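You operate a simulated robot arm through the tools that you are given. There is no shell and no other tool. Be economical: measure what you need, move in short steps, check, and stop when the job is done.

Carry out the task below with a simulated robot arm. There is one attempt and no reset: what you move stays moved.

TASK
Put the sleeve from the top of the bench and the nut from the top of the bench on the shallow tray.

It is judged by the outcome, as a careful person would: the job done as asked, and still so three seconds after it is handed in. It fails if anything else is knocked over, pushed out of place, dropped, spilled or broken.

THE ROBOT
A 7-joint arm with a two-finger parallel gripper, fixed in place. Base frame: the origin is at the foot of the arm, x ahead of it, y to its left, z up; the work surface is at about z = 0. Lengths are in mm, angles in degrees, forces in N, time in s.
With the tool pointing down near the work surface it reaches from about 240 to 620 mm from the base axis. Its first joint turns from -66.0 to 66.0 degrees. Payload 2.6 kg.
Tool frame: the origin (TCP) lies between the finger pads and is the grasp point; the fingertips stand 30 mm ahead of it; z points along the fingers, y is the line along which they close. The gripper opens to 94 mm. The fingers are 28 mm wide and 10 mm thick; the gripper's body (50 by 96 mm) begins 55 mm behind the TCP.
Orientation is that of the tool frame in the base frame, as [roll, pitch, yaw] about the fixed x, y, z axes, in that order (R = Rz(yaw) Ry(pitch) Rx(roll)). With the fingers straight down and closing along the base's y, the tool's x points along the base's -x, its y along +y and its z along -z.

THE INTERFACE
- The arm moves only by the tool move_arm. Its argument "rows" is one flat list of numbers, 7 for each row, row after row: the shift along the base's x, y, z in units of 50 mm (1.0 is 50 mm), then the turn, a rotation vector about the base's x, y, z in units of 4 degrees (1.0 is 4 degrees), then the opening, from 0 (shut) to 1 (fully open). In form: [x, y, z, wx, wy, wz, hand, x, y, z, wx, wy, wz, hand, ...]. A call has 1 to 10 rows; each row shifts and turns the commanded pose from where the row before left it. A call with a number of a shift or a turn outside -1 to 1 is refused whole. A row lasts 0.2 s, in which the tool goes at most 50 mm and 8.6 degrees; a call with a longer step from one row to the next is refused whole, and so is a gripper value outside its range. A pose out of reach is approached as far as the arm can. The call stops where the force on the tool passes 40 N (or 10 N more than at its start, if that is more) or the arm is blocked; 0.2 s more then pass. The fingers move at their own pace (about 72 mm/s each) and stop on an object; they squeeze with about 36 N. The grip force told is the motor's: it shows also when the fingers shut on nothing. Time passes only in rows, and 0.2 s behind the last, so rows that do not move let the fingers close. It gives the time, the measured TCP pose, the force on the tool (base axes), the opening and the grip force at its end, in the units of the frame above (readings bear some noise).
- Cameras (640 x 400 px; columns grow to the right, rows downward): "scene" is fixed at [-3, 428.1, 561]; the picture's right is [-0.96, -0.27, 0.00], its down [-0.19, 0.68, -0.71] and it looks along [0.19, -0.68, -0.71] (base axes); focal length 229 px, centre (320, 200). "wrist" rides on the gripper at [-37, 0, -58] in the tool frame; the picture's right is [0.00, -1.00, 0.00], its down [0.97, 0.00, -0.24] and it looks along [0.24, 0.00, 0.97] (tool axes); focal length 218 px, centre (320, 200).
- grab_frame(camera): a new picture of that camera. No time passes.
- pixel_to_xyz(camera, pixels): for up to 12 pixels [column, row] of the newest picture of that camera ("zoom" is the newest enlarged one), the place [x, y, z] in the base frame of the surface seen there, good to about 3 mm, but the place of the scene camera against the robot may be out by one fixed shift of up to 18 mm in any direction. No time passes.
- close_up(camera, box): a new picture of the part [left, top, right, bottom] of that camera's present view, enlarged. No time passes.
- sign_off(): hands the job in; it is judged then, once.

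Work in short steps. Measure before you move; look again where a grasp or a placing could have gone wrong, and mend it. You have 60 turns and 30 pictures in all, those below and enlarged ones among them. Open the gripper and draw the arm clear of the work before you hand the job in, unless the task says otherwise; then end with one line.

The tools are called after ">>>" by a JSON object that holds its "api" and its "payload". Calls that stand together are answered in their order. move_arm: Moves the arm, as the interface text tells. Its arguments: {"type":"object","properties":{"rows":{"type":"array"}},"required":["rows"]} The other tools are called the same way: grab_frame (camera) takes a picture; pixel_to_xyz (camera, pixels) gives the place of the surface under pixels of a picture; close_up (camera, box) takes an enlarged picture of a part of a camera's view; sign_off () hands the job in.

At the start:

```text
time: 0.0
ee_pos: [369.6, -138.6, 318.0]
ee_rot: [-180.0, 0.1, 180.0]
ft_force: [0.4, 0.2, 0.7]
gripper_width: 94.0
grasp_force: 0.1
```

scene: 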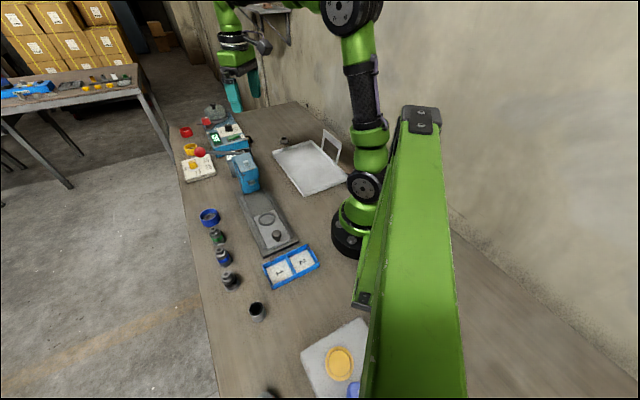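
wrist: 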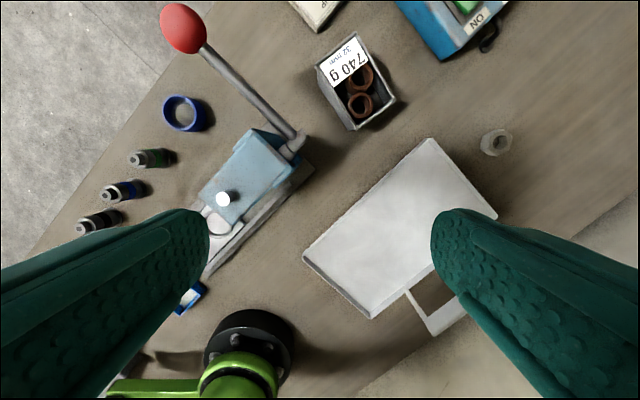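

I'll look closer at the candidate objects: the nut near (495,142) in the wrist view, and the blue ring and the dark cylinder in the scene view.

>>> {"api": "close_up", "payload": {"camera": "scene", "box": [170, 190, 330, 330]}}

>>> {"api": "close_up", "payload": {"camera": "scene", "box": [170, 90, 370, 215]}}

>>> {"api": "pixel_to_xyz", "payload": {"camera": "wrist", "pixels": [[495, 142], [495, 133], [515, 152], [428, 140], [495, 215], [370, 315], [305, 257], [400, 230], [182, 113], [182, 98], [410, 270], [430, 330]]}}

>>> {"api": "pixel_to_xyz", "payload": {"camera": "scene", "pixels": [[257, 306], [257, 318], [284, 140], [274, 154], [300, 143], [345, 178], [304, 194], [333, 145], [209, 217], [209, 210], [268, 398], [310, 170]]}}

```text
2.86 times, centred on (250, 260) of scene
```

zoom: 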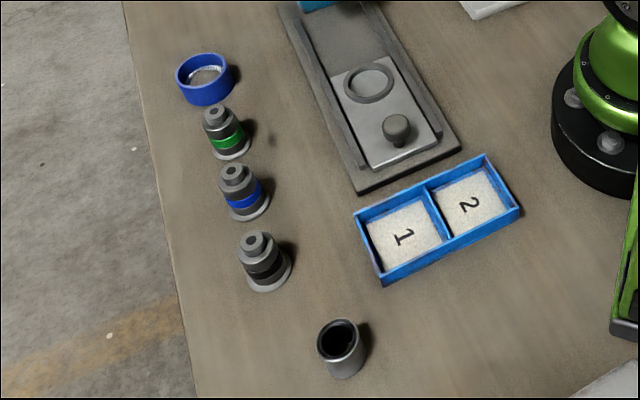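

```text
3.20 times, centred on (270, 152) of scene
```

zoom: 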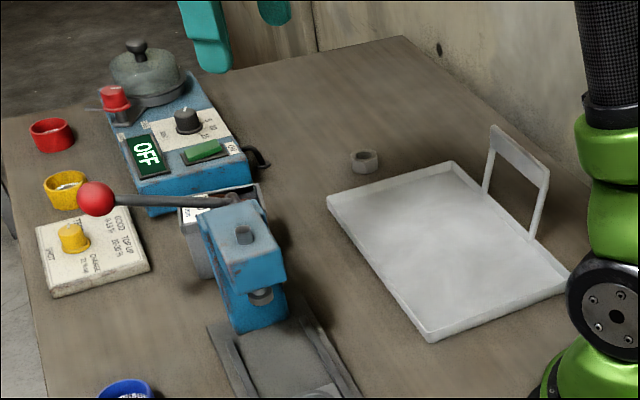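

```text
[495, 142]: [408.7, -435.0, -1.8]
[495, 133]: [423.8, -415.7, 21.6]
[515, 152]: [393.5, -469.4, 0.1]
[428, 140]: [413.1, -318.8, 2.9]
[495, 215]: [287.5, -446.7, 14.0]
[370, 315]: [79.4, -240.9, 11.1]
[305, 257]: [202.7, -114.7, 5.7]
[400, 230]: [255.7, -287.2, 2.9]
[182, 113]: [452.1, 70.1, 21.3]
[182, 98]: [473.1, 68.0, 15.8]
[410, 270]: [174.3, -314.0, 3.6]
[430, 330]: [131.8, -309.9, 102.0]
```

```text
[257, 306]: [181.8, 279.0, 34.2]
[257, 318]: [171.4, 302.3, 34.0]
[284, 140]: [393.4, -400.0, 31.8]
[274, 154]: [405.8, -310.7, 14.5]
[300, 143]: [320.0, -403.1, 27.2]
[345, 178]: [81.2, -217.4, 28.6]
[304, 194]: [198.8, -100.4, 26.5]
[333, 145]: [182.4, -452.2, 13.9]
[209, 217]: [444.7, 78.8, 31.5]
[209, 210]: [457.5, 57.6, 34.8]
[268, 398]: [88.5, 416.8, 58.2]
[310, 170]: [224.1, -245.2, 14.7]
```

>>> {"api": "close_up", "payload": {"camera": "wrist", "box": [440, 90, 560, 165]}}

>>> {"api": "close_up", "payload": {"camera": "scene", "box": [220, 290, 396, 400]}}

```text
5.33 times, centred on (500, 128) of wrist
```

zoom: 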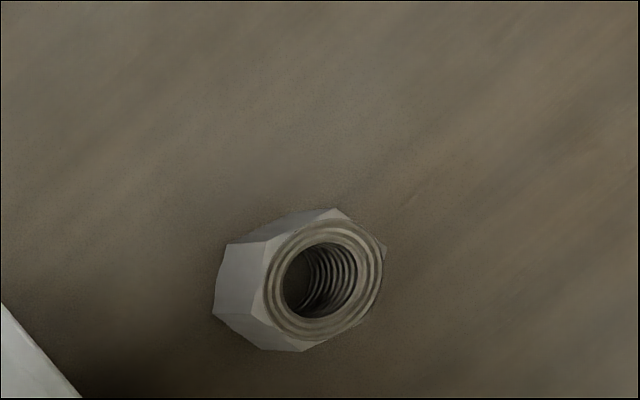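

```text
3.64 times, centred on (308, 345) of scene
```

zoom: 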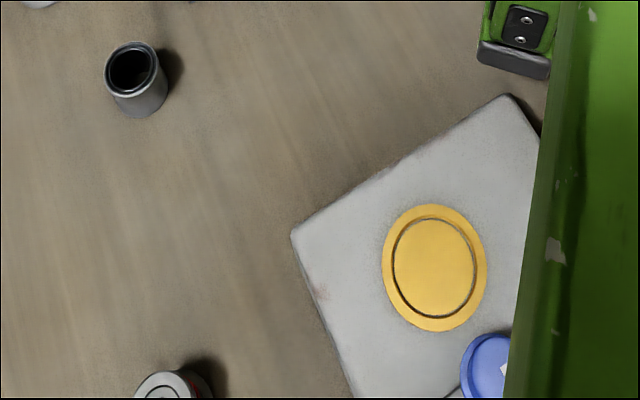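

The nut (wrist 500,145) sits at about (410,-430), and the grey sleeve (scene 257,311) at about (180,275). I'll move above the nut first for a better view.

>>> {"api": "move_arm", "payload": {"rows": [0.05, -0.85, -0.35, 0, 0, 0, 1, 0.05, -0.85, -0.35, 0, 0, 0, 1, 0.05, -0.85, -0.35, 0, 0, 0, 1, 0.05, -0.85, -0.35, 0, 0, 0, 1, 0.05, -0.85, -0.35, 0, 0, 0, 1, 0.05, -0.85, -0.35, 0, 0, 0, 1, 0, 0, 0, 0, 0, 0, 1]}}

>>> {"api": "grab_frame", "payload": {"camera": "wrist"}}

```text
time: 1.6
ee_pos: [380.3, -391.2, 208.2]
ee_rot: [-179.9, 0.1, 180.0]
ft_force: [-0.1, -0.4, 0.1]
gripper_width: 94.5
grasp_force: 0.0
```

```text
23 pictures are left
```

wrist: 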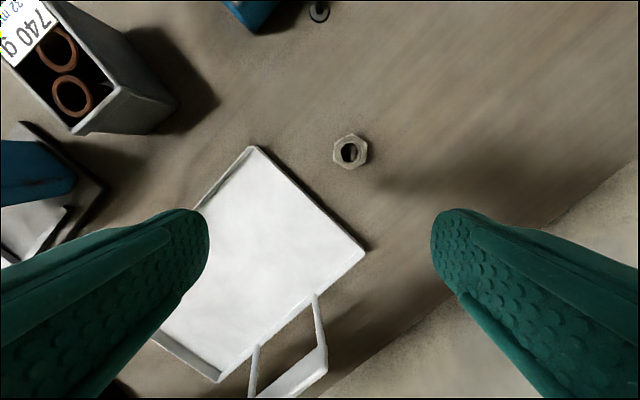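

>>> {"api": "close_up", "payload": {"camera": "wrist", "box": [302, 120, 398, 180]}}

>>> {"api": "pixel_to_xyz", "payload": {"camera": "wrist", "pixels": [[350, 152], [343, 142], [358, 160], [337, 151], [365, 152], [350, 136], [375, 152], [252, 147], [363, 250], [218, 380], [250, 250], [315, 297]]}}

```text
6.67 times, centred on (350, 150) of wrist
```

zoom: 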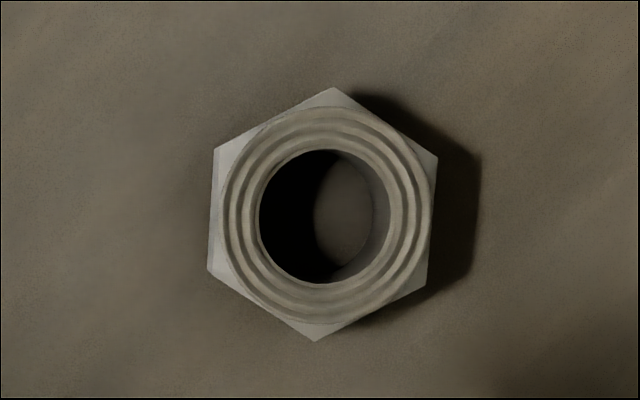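

```text
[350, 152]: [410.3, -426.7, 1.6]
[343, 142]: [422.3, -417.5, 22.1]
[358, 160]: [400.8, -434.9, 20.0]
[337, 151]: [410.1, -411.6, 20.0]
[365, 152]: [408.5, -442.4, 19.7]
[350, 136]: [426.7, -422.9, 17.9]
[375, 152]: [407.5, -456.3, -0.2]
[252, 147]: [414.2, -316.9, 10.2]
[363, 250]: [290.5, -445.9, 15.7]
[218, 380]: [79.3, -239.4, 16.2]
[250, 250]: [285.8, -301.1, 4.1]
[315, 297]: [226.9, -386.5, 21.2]
```

The nut centre is at (410.5,-427), with its top at about z=20. Its flats face ±y, turned about 4°, so I'll align, part-close the fingers and descend partway.

>>> {"api": "move_arm", "payload": {"rows": [0.3, -0.36, -0.5, 0, 0, -0.5, 0.7, 0.3, -0.36, -0.5, 0, 0, -0.5, 0.7, 0, 0, -0.8, 0, 0, 0, 0.7, 0, 0, -0.5, 0, 0, 0, 0.7, 0, 0, 0, 0, 0, 0, 0.7]}}

>>> {"api": "grab_frame", "payload": {"camera": "wrist"}}

```text
time: 2.8
ee_pos: [410.4, -429.2, 97.1]
ee_rot: [-180.0, 0.1, 176.0]
ft_force: [-0.3, -0.4, 0.9]
gripper_width: 65.7
grasp_force: 0.0
```

```text
21 pictures are left
```

wrist: 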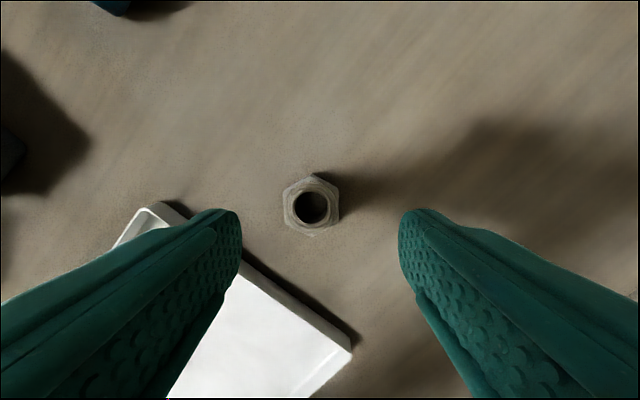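

>>> {"api": "pixel_to_xyz", "payload": {"camera": "wrist", "pixels": [[288, 205], [336, 205], [312, 182], [312, 230]]}}

```text
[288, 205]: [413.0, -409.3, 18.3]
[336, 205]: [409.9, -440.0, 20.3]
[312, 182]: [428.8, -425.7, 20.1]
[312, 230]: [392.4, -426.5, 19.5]
```

Measured nut centre is (411,-425.5), so I shift +3.5 mm in y, descend to TCP z≈34 and close.

>>> {"api": "move_arm", "payload": {"rows": [0, 0.07, -0.6, 0, 0, 0, 0.7, 0, 0, -0.65, 0, 0, 0, 0.7, 0, 0, 0, 0, 0, 0, 0.7, 0, 0, 0, 0, 0, 0, 0.0, 0, 0, 0, 0, 0, 0, 0.0, 0, 0, 0, 0, 0, 0, 0.0]}}

>>> {"api": "grab_frame", "payload": {"camera": "wrist"}}

```text
time: 4.2
ee_pos: [414.1, -425.3, 34.9]
ee_rot: [179.9, 0.0, 176.0]
ft_force: [0.6, 0.7, -0.4]
gripper_width: 35.3
grasp_force: 36.1
```

```text
20 pictures are left
```

wrist: 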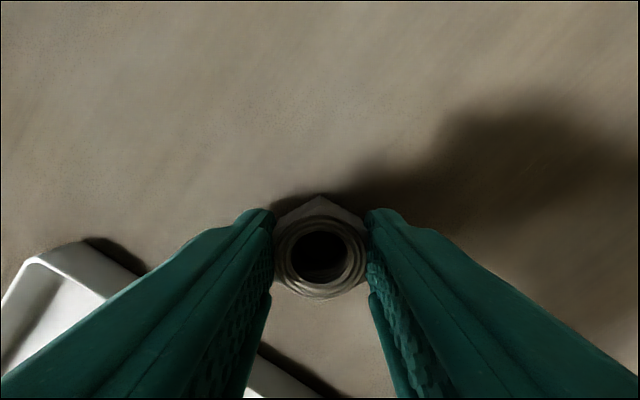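

The nut is held (35.3 mm, 36 N). I lift it and carry it over the tray towards (310,-320).

>>> {"api": "move_arm", "payload": {"rows": [0, 0, 0.5, 0, 0, 0, 0, 0, 0, 0.9, 0, 0, 0, 0, -0.5, 0.5, 0, 0, 0, 0, 0, -0.6, 0.6, 0, 0, 0, 0, 0, -0.6, 0.6, 0, 0, 0, 0, 0, -0.38, 0.4, 0, 0, 0, 0, 0, 0, 0, 0, 0, 0, 0, 0]}}

>>> {"api": "grab_frame", "payload": {"camera": "wrist"}}

```text
time: 5.8
ee_pos: [310.2, -324.8, 104.6]
ee_rot: [179.9, 0.0, 176.0]
ft_force: [0.1, -0.2, -0.7]
gripper_width: 35.1
grasp_force: 35.8
```

```text
19 pictures are left
```

wrist: 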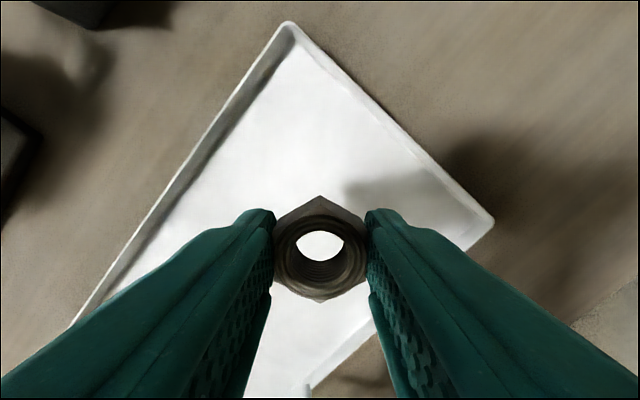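

The nut is hanging inside the tray's outline. Tray floor is at about z=3.5, so I lower to TCP ≈39.

>>> {"api": "move_arm", "payload": {"rows": [0, 0, -0.6, 0, 0, 0, 0, 0, 0, -0.5, 0, 0, 0, 0, 0, 0, -0.2, 0, 0, 0, 0, 0, 0, 0, 0, 0, 0, 0]}}

>>> {"api": "grab_frame", "payload": {"camera": "wrist"}}

```text
time: 6.8
ee_pos: [307.5, -323.3, 39.7]
ee_rot: [-180.0, -0.1, 176.0]
ft_force: [0.5, -0.9, -2.7]
gripper_width: 35.3
grasp_force: 35.9
```

```text
18 pictures are left
```

wrist: 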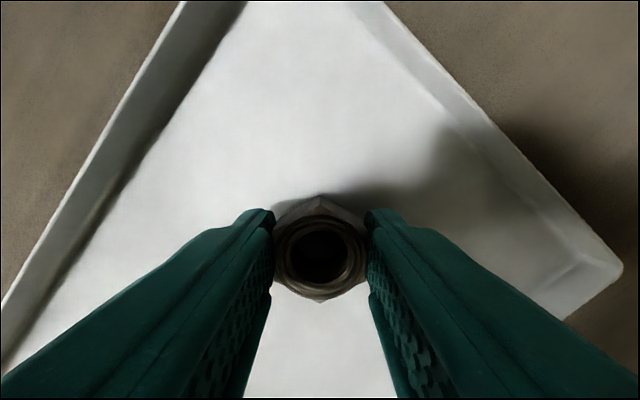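

Near contact (Fz −2.7). I nudge down 1 mm, then open partly and retreat straight up.

>>> {"api": "move_arm", "payload": {"rows": [0, 0, -0.02, 0, 0, 0, 0, 0, 0, 0, 0, 0, 0, 0, 0, 0, 0, 0, 0, 0, 0.6, 0, 0, 0, 0, 0, 0, 0.6, 0, 0, 0.6, 0, 0, 0, 0.6, 0, 0, 0.9, 0, 0, 0, 0.6, 0, 0, 0.9, 0, 0, 0, 0.6, 0, 0, 0.9, 0, 0, 0, 0.6]}}

>>> {"api": "grab_frame", "payload": {"camera": "wrist"}}

```text
time: 8.6
ee_pos: [310.4, -320.8, 202.9]
ee_rot: [-179.9, 0.0, 176.0]
ft_force: [0.3, 0.6, 0.2]
gripper_width: 56.4
grasp_force: 0.1
```

```text
17 pictures are left
```

wrist: 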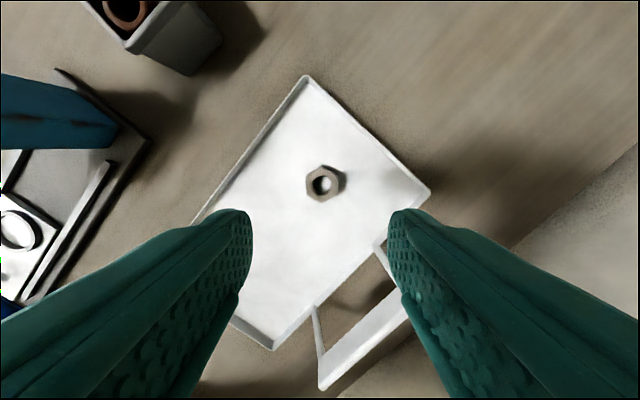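

The nut sits on the tray. Now I raise the arm and carry it in an arc to the left side, near the sleeve.

>>> {"api": "move_arm", "payload": {"rows": [0, 0, 0.8, 0, 0, 0, 1, 0.3, 0.8, 0.4, 0, 0, 0, 1, 0.3, 0.8, 0.4, 0, 0, 0, 1, 0.3, 0.8, 0.4, 0, 0, 0, 1, 0.3, 0.85, 0.3, 0, 0, 0, 1, 0, 0.95, 0, 0, 0, 0, 1, 0, 0.95, 0, 0, 0, 0, 1, 0, 0.95, 0, 0, 0, 0, 1, 0, 0.95, 0, 0, 0, 0, 1]}}

>>> {"api": "move_arm", "payload": {"rows": [-0.2, 0.9, 0, 0, 0, 0, 1, -0.4, 0.8, 0, 0, 0, 0, 1, -0.5, 0.75, 0, 0, 0, 0, 1, -0.6, 0.7, 0, 0, 0, 0, 1, -0.6, 0.6, 0, 0, 0, 0, 1, 0, 0, 0, 0, 0, 0, 1]}}

>>> {"api": "grab_frame", "payload": {"camera": "wrist"}}

```text
time: 10.6
ee_pos: [367.0, 29.2, 319.2]
ee_rot: [-180.0, 0.1, 176.0]
ft_force: [-0.3, 0.5, -0.2]
gripper_width: 93.9
grasp_force: 0.1
```

```text
time: 12.0
ee_pos: [249.1, 219.6, 319.8]
ee_rot: [-180.0, 0.0, 175.9]
ft_force: [0.9, -0.4, 0.1]
gripper_width: 93.7
grasp_force: 0.2
```

```text
16 pictures are left
```

wrist: 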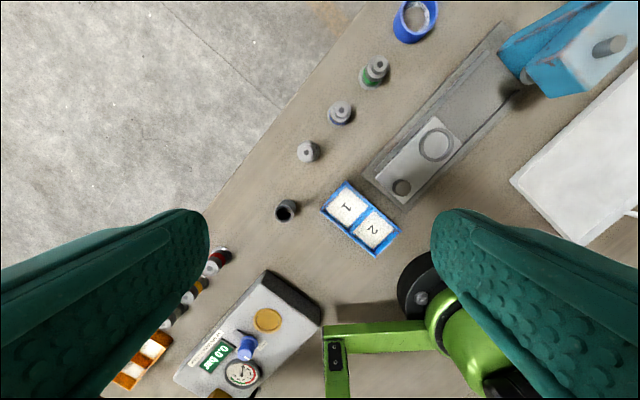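

>>> {"api": "close_up", "payload": {"camera": "wrist", "box": [256, 185, 336, 235]}}

>>> {"api": "pixel_to_xyz", "payload": {"camera": "wrist", "pixels": [[276, 211], [299, 209], [288, 210], [288, 201], [280, 221], [307, 152], [346, 183], [322, 210], [283, 200], [294, 218]]}}

```text
8.00 times, centred on (296, 210) of wrist
```

zoom: 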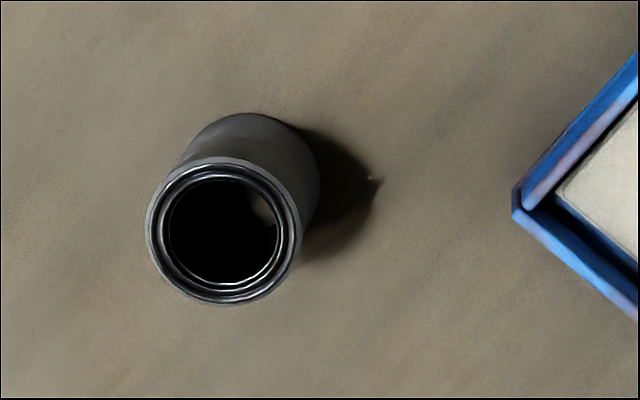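

```text
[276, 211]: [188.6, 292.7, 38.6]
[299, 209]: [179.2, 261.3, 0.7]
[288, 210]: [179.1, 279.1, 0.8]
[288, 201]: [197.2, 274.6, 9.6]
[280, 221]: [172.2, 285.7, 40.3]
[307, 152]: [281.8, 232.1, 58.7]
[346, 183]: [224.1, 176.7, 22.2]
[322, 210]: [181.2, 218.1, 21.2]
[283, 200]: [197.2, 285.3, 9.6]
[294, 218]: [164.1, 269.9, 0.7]
```

The sleeve's centre is about (184,280), 40 mm tall and about 30 mm across. I move above it, narrow the fingers and look again.

>>> {"api": "move_arm", "payload": {"rows": [-0.43, 0.4, -0.6, 0, 0, 0, 0.7, -0.43, 0.4, -0.7, 0, 0, 0, 0.7, -0.43, 0.4, -0.7, 0, 0, 0, 0.7, 0, 0, -0.9, 0, 0, 0, 0.7, 0, 0, -0.9, 0, 0, 0, 0.7, 0, 0, 0, 0, 0, 0, 0.7]}}

>>> {"api": "grab_frame", "payload": {"camera": "wrist"}}

>>> {"api": "pixel_to_xyz", "payload": {"camera": "wrist", "pixels": [[300, 205], [340, 205], [320, 185], [320, 225]]}}

```text
time: 13.4
ee_pos: [188.1, 278.2, 126.1]
ee_rot: [179.9, 0.0, 175.9]
ft_force: [0.4, -0.9, 0.8]
gripper_width: 65.6
grasp_force: 0.1
```

```text
14 pictures are left
```

wrist: 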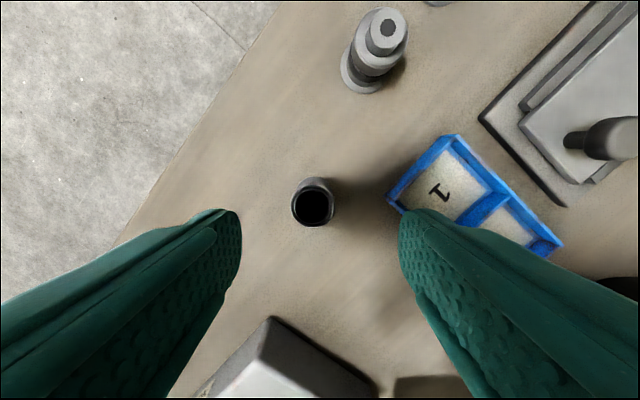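

```text
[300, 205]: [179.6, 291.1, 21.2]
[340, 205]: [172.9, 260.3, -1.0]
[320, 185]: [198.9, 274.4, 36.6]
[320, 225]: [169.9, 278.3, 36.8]
```

The sleeve's rim centre is at pixel (313,208) against the expected (320,202). I correct by about (−4.5,+4) mm and descend to z≈36, then close.

>>> {"api": "move_arm", "payload": {"rows": [-0.09, 0.08, -0.5, 0, 0, 0, 0.7, 0, 0, -0.7, 0, 0, 0, 0.7, 0, 0, -0.6, 0, 0, 0, 0.7, 0, 0, 0, 0, 0, 0, 0.7, 0, 0, 0, 0, 0, 0, 0.0, 0, 0, 0, 0, 0, 0, 0.0, 0, 0, 0, 0, 0, 0, 0.0]}}

>>> {"api": "grab_frame", "payload": {"camera": "wrist"}}

```text
time: 15.0
ee_pos: [184.8, 282.5, 38.9]
ee_rot: [179.9, 0.0, 176.0]
ft_force: [0.2, -0.5, 0.2]
gripper_width: 30.7
grasp_force: 35.6
```

```text
13 pictures are left
```

wrist: 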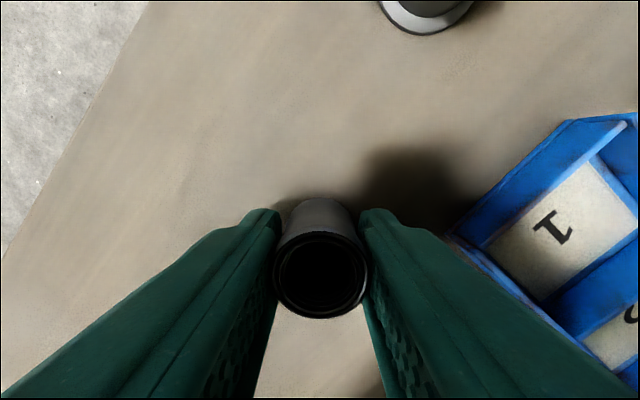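

The sleeve is gripped (30.7 mm, 36 N). I lift it straight up and retrace the arc towards the tray.

>>> {"api": "move_arm", "payload": {"rows": [0, 0, 0.5, 0, 0, 0, 0, 0, 0, 0.9, 0, 0, 0, 0, 0, 0, 0.9, 0, 0, 0, 0, 0, 0, 0.9, 0, 0, 0, 0, 0, 0, 0.9, 0, 0, 0, 0, 0, 0, 0.9, 0, 0, 0, 0, 0, 0, 0.6, 0, 0, 0, 0, 0, 0, 0, 0, 0, 0, 0]}}

>>> {"api": "move_arm", "payload": {"rows": [0.6, -0.6, 0, 0, 0, 0, 0, 0.7, -0.6, 0, 0, 0, 0, 0, 0.7, -0.6, 0, 0, 0, 0, 0, 0.6, -0.7, 0, 0, 0, 0, 0, 0.5, -0.75, 0, 0, 0, 0, 0, 0.3, -0.8, 0, 0, 0, 0, 0, 0.2, -0.9, 0, 0, 0, 0, 0, 0, 0, 0, 0, 0, 0, 0]}}

```text
time: 16.8
ee_pos: [183.5, 281.4, 320.1]
ee_rot: [-179.9, 0.0, 176.0]
ft_force: [-0.5, 0.3, -1.8]
gripper_width: 31.0
grasp_force: 36.2
```

```text
time: 18.6
ee_pos: [365.2, 34.8, 317.8]
ee_rot: [-179.9, 0.0, 176.1]
ft_force: [0.4, 0.1, -0.9]
gripper_width: 30.6
grasp_force: 36.1
```

>>> {"api": "move_arm", "payload": {"rows": [0, -0.85, 0, 0, 0, 0, 0, 0, -0.85, 0, 0, 0, 0, 0, 0, -0.85, 0, 0, 0, 0, 0, 0, -0.85, 0, 0, 0, 0, 0, -0.7, -0.5, 0, 0, 0, 0, 0, -0.8, -0.5, 0, 0, 0, 0, 0, -0.8, -0.5, 0, 0, 0, 0, 0, -0.7, -0.5, 0, 0, 0, 0, 0, 0, 0, 0, 0, 0, 0, 0]}}

>>> {"api": "grab_frame", "payload": {"camera": "wrist"}}

```text
time: 20.6
ee_pos: [214.2, -233.5, 319.0]
ee_rot: [-180.0, 0.1, 176.0]
ft_force: [0.2, -0.6, -2.0]
gripper_width: 31.1
grasp_force: 36.2
```

```text
12 pictures are left
```

wrist: 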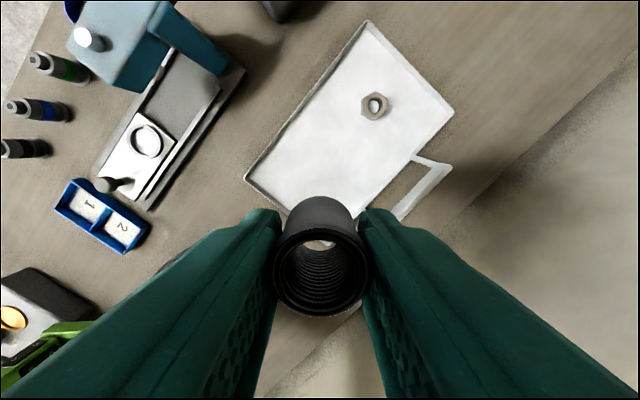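

The sleeve hangs over the tray's near half; its footprint projects to about pixel (320,168), well inside the rim and away from the nut at (374,105). I descend most of the way.

>>> {"api": "move_arm", "payload": {"rows": [0, 0, -0.9, 0, 0, 0, 0, 0, 0, -0.9, 0, 0, 0, 0, 0, 0, -0.9, 0, 0, 0, 0, 0, 0, -0.9, 0, 0, 0, 0, 0, 0, -0.8, 0, 0, 0, 0, 0, 0, -0.6, 0, 0, 0, 0, 0, 0, 0, 0, 0, 0, 0]}}

>>> {"api": "grab_frame", "payload": {"camera": "scene"}}

>>> {"api": "grab_frame", "payload": {"camera": "wrist"}}

```text
time: 22.2
ee_pos: [214.6, -235.6, 69.7]
ee_rot: [-179.9, 0.0, 176.0]
ft_force: [0.2, -0.2, -1.3]
gripper_width: 30.7
grasp_force: 35.4
```

```text
11 pictures are left
```

scene: 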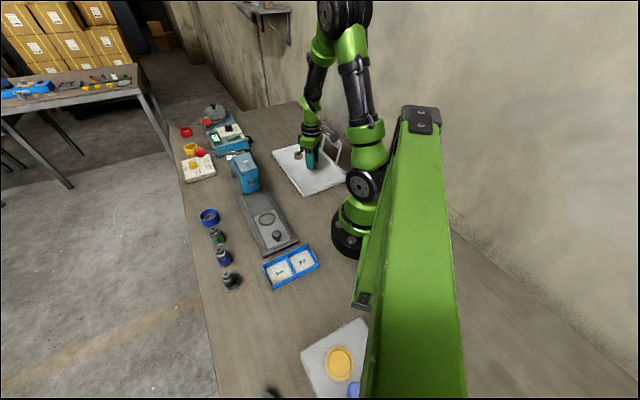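

```text
10 pictures are left
```

wrist: 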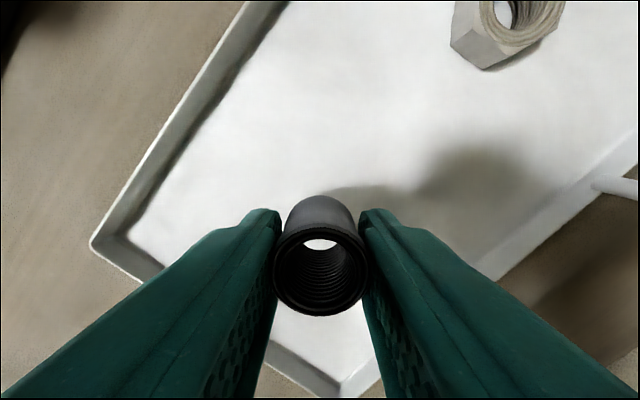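

Well placed inside the tray. Lower 25 mm and check the force.

>>> {"api": "move_arm", "payload": {"rows": [0, 0, -0.3, 0, 0, 0, 0, 0, 0, -0.2, 0, 0, 0, 0, 0, 0, 0, 0, 0, 0, 0]}}

```text
time: 23.0
ee_pos: [214.0, -235.0, 43.9]
ee_rot: [180.0, 0.0, 176.0]
ft_force: [0.5, 0.2, -1.2]
gripper_width: 31.1
grasp_force: 36.4
```

>>> {"api": "move_arm", "payload": {"rows": [0, 0, -0.02, 0, 0, 0, 0, 0, 0, 0, 0, 0, 0, 0]}}

```text
time: 23.6
ee_pos: [214.5, -235.9, 42.6]
ee_rot: [-180.0, 0.0, 176.0]
ft_force: [-0.4, 0.1, -1.6]
gripper_width: 31.0
grasp_force: 36.1
```

Still only the weight shows, with no contact yet. I go 1 mm further and read.

>>> {"api": "move_arm", "payload": {"rows": [0, 0, -0.02, 0, 0, 0, 0, 0, 0, 0, 0, 0, 0, 0]}}

```text
time: 24.2
ee_pos: [213.4, -235.1, 42.4]
ee_rot: [180.0, 0.0, 176.0]
ft_force: [-0.3, 0.5, 0.2]
gripper_width: 30.8
grasp_force: 35.7
```

The force has gone to about 0, so the tray is carrying the sleeve. I release it, open wider and retreat upward.

>>> {"api": "move_arm", "payload": {"rows": [0, 0, 0, 0, 0, 0, 0.6, 0, 0, 0, 0, 0, 0, 0.6, 0, 0, 0.4, 0, 0, 0, 0.6, 0, 0, 0.8, 0, 0, 0, 0.6, 0, 0, 0.9, 0, 0, 0, 0.6, 0, 0, 0.9, 0, 0, 0, 0.6, 0, 0, 0.9, 0, 0, 0, 0.6, 0.5, 0.2, 0.7, 0, 0, 0, 0.6, 0.6, 0.5, 0.5, 0, 0, 0, 0.6, 0.6, 0.5, 0, 0, 0, 0, 0.6]}}

>>> {"api": "grab_frame", "payload": {"camera": "wrist"}}

>>> {"api": "grab_frame", "payload": {"camera": "scene"}}

```text
time: 26.4
ee_pos: [297.1, -173.6, 300.9]
ee_rot: [-180.0, 0.0, 175.9]
ft_force: [0.1, -0.3, 0.3]
gripper_width: 56.5
grasp_force: 0.0
```

```text
9 pictures are left
```

wrist: 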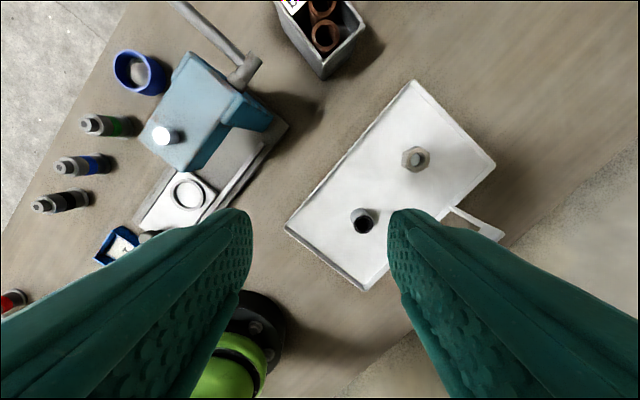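

```text
8 pictures are left
```

scene: 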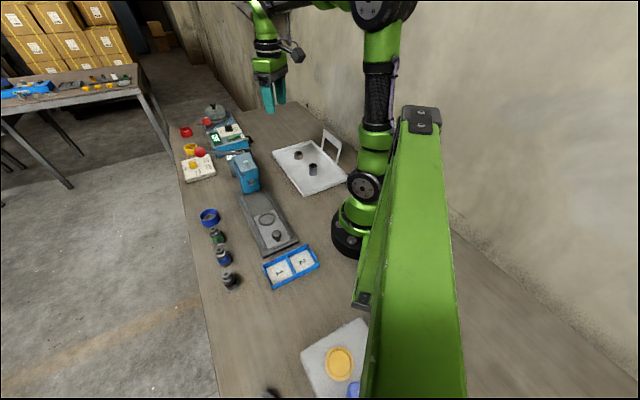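

Both parts stand on the tray (scene: nut at 298,155, sleeve at 313,169). Everything else is where it was, and the arm is clear with the gripper open.

>>> {"api": "sign_off", "payload": {}}

```text
The job is handed in.
```

The sleeve and the nut from the bench are both standing on the shallow tray, and the final pictures show nothing else moved.
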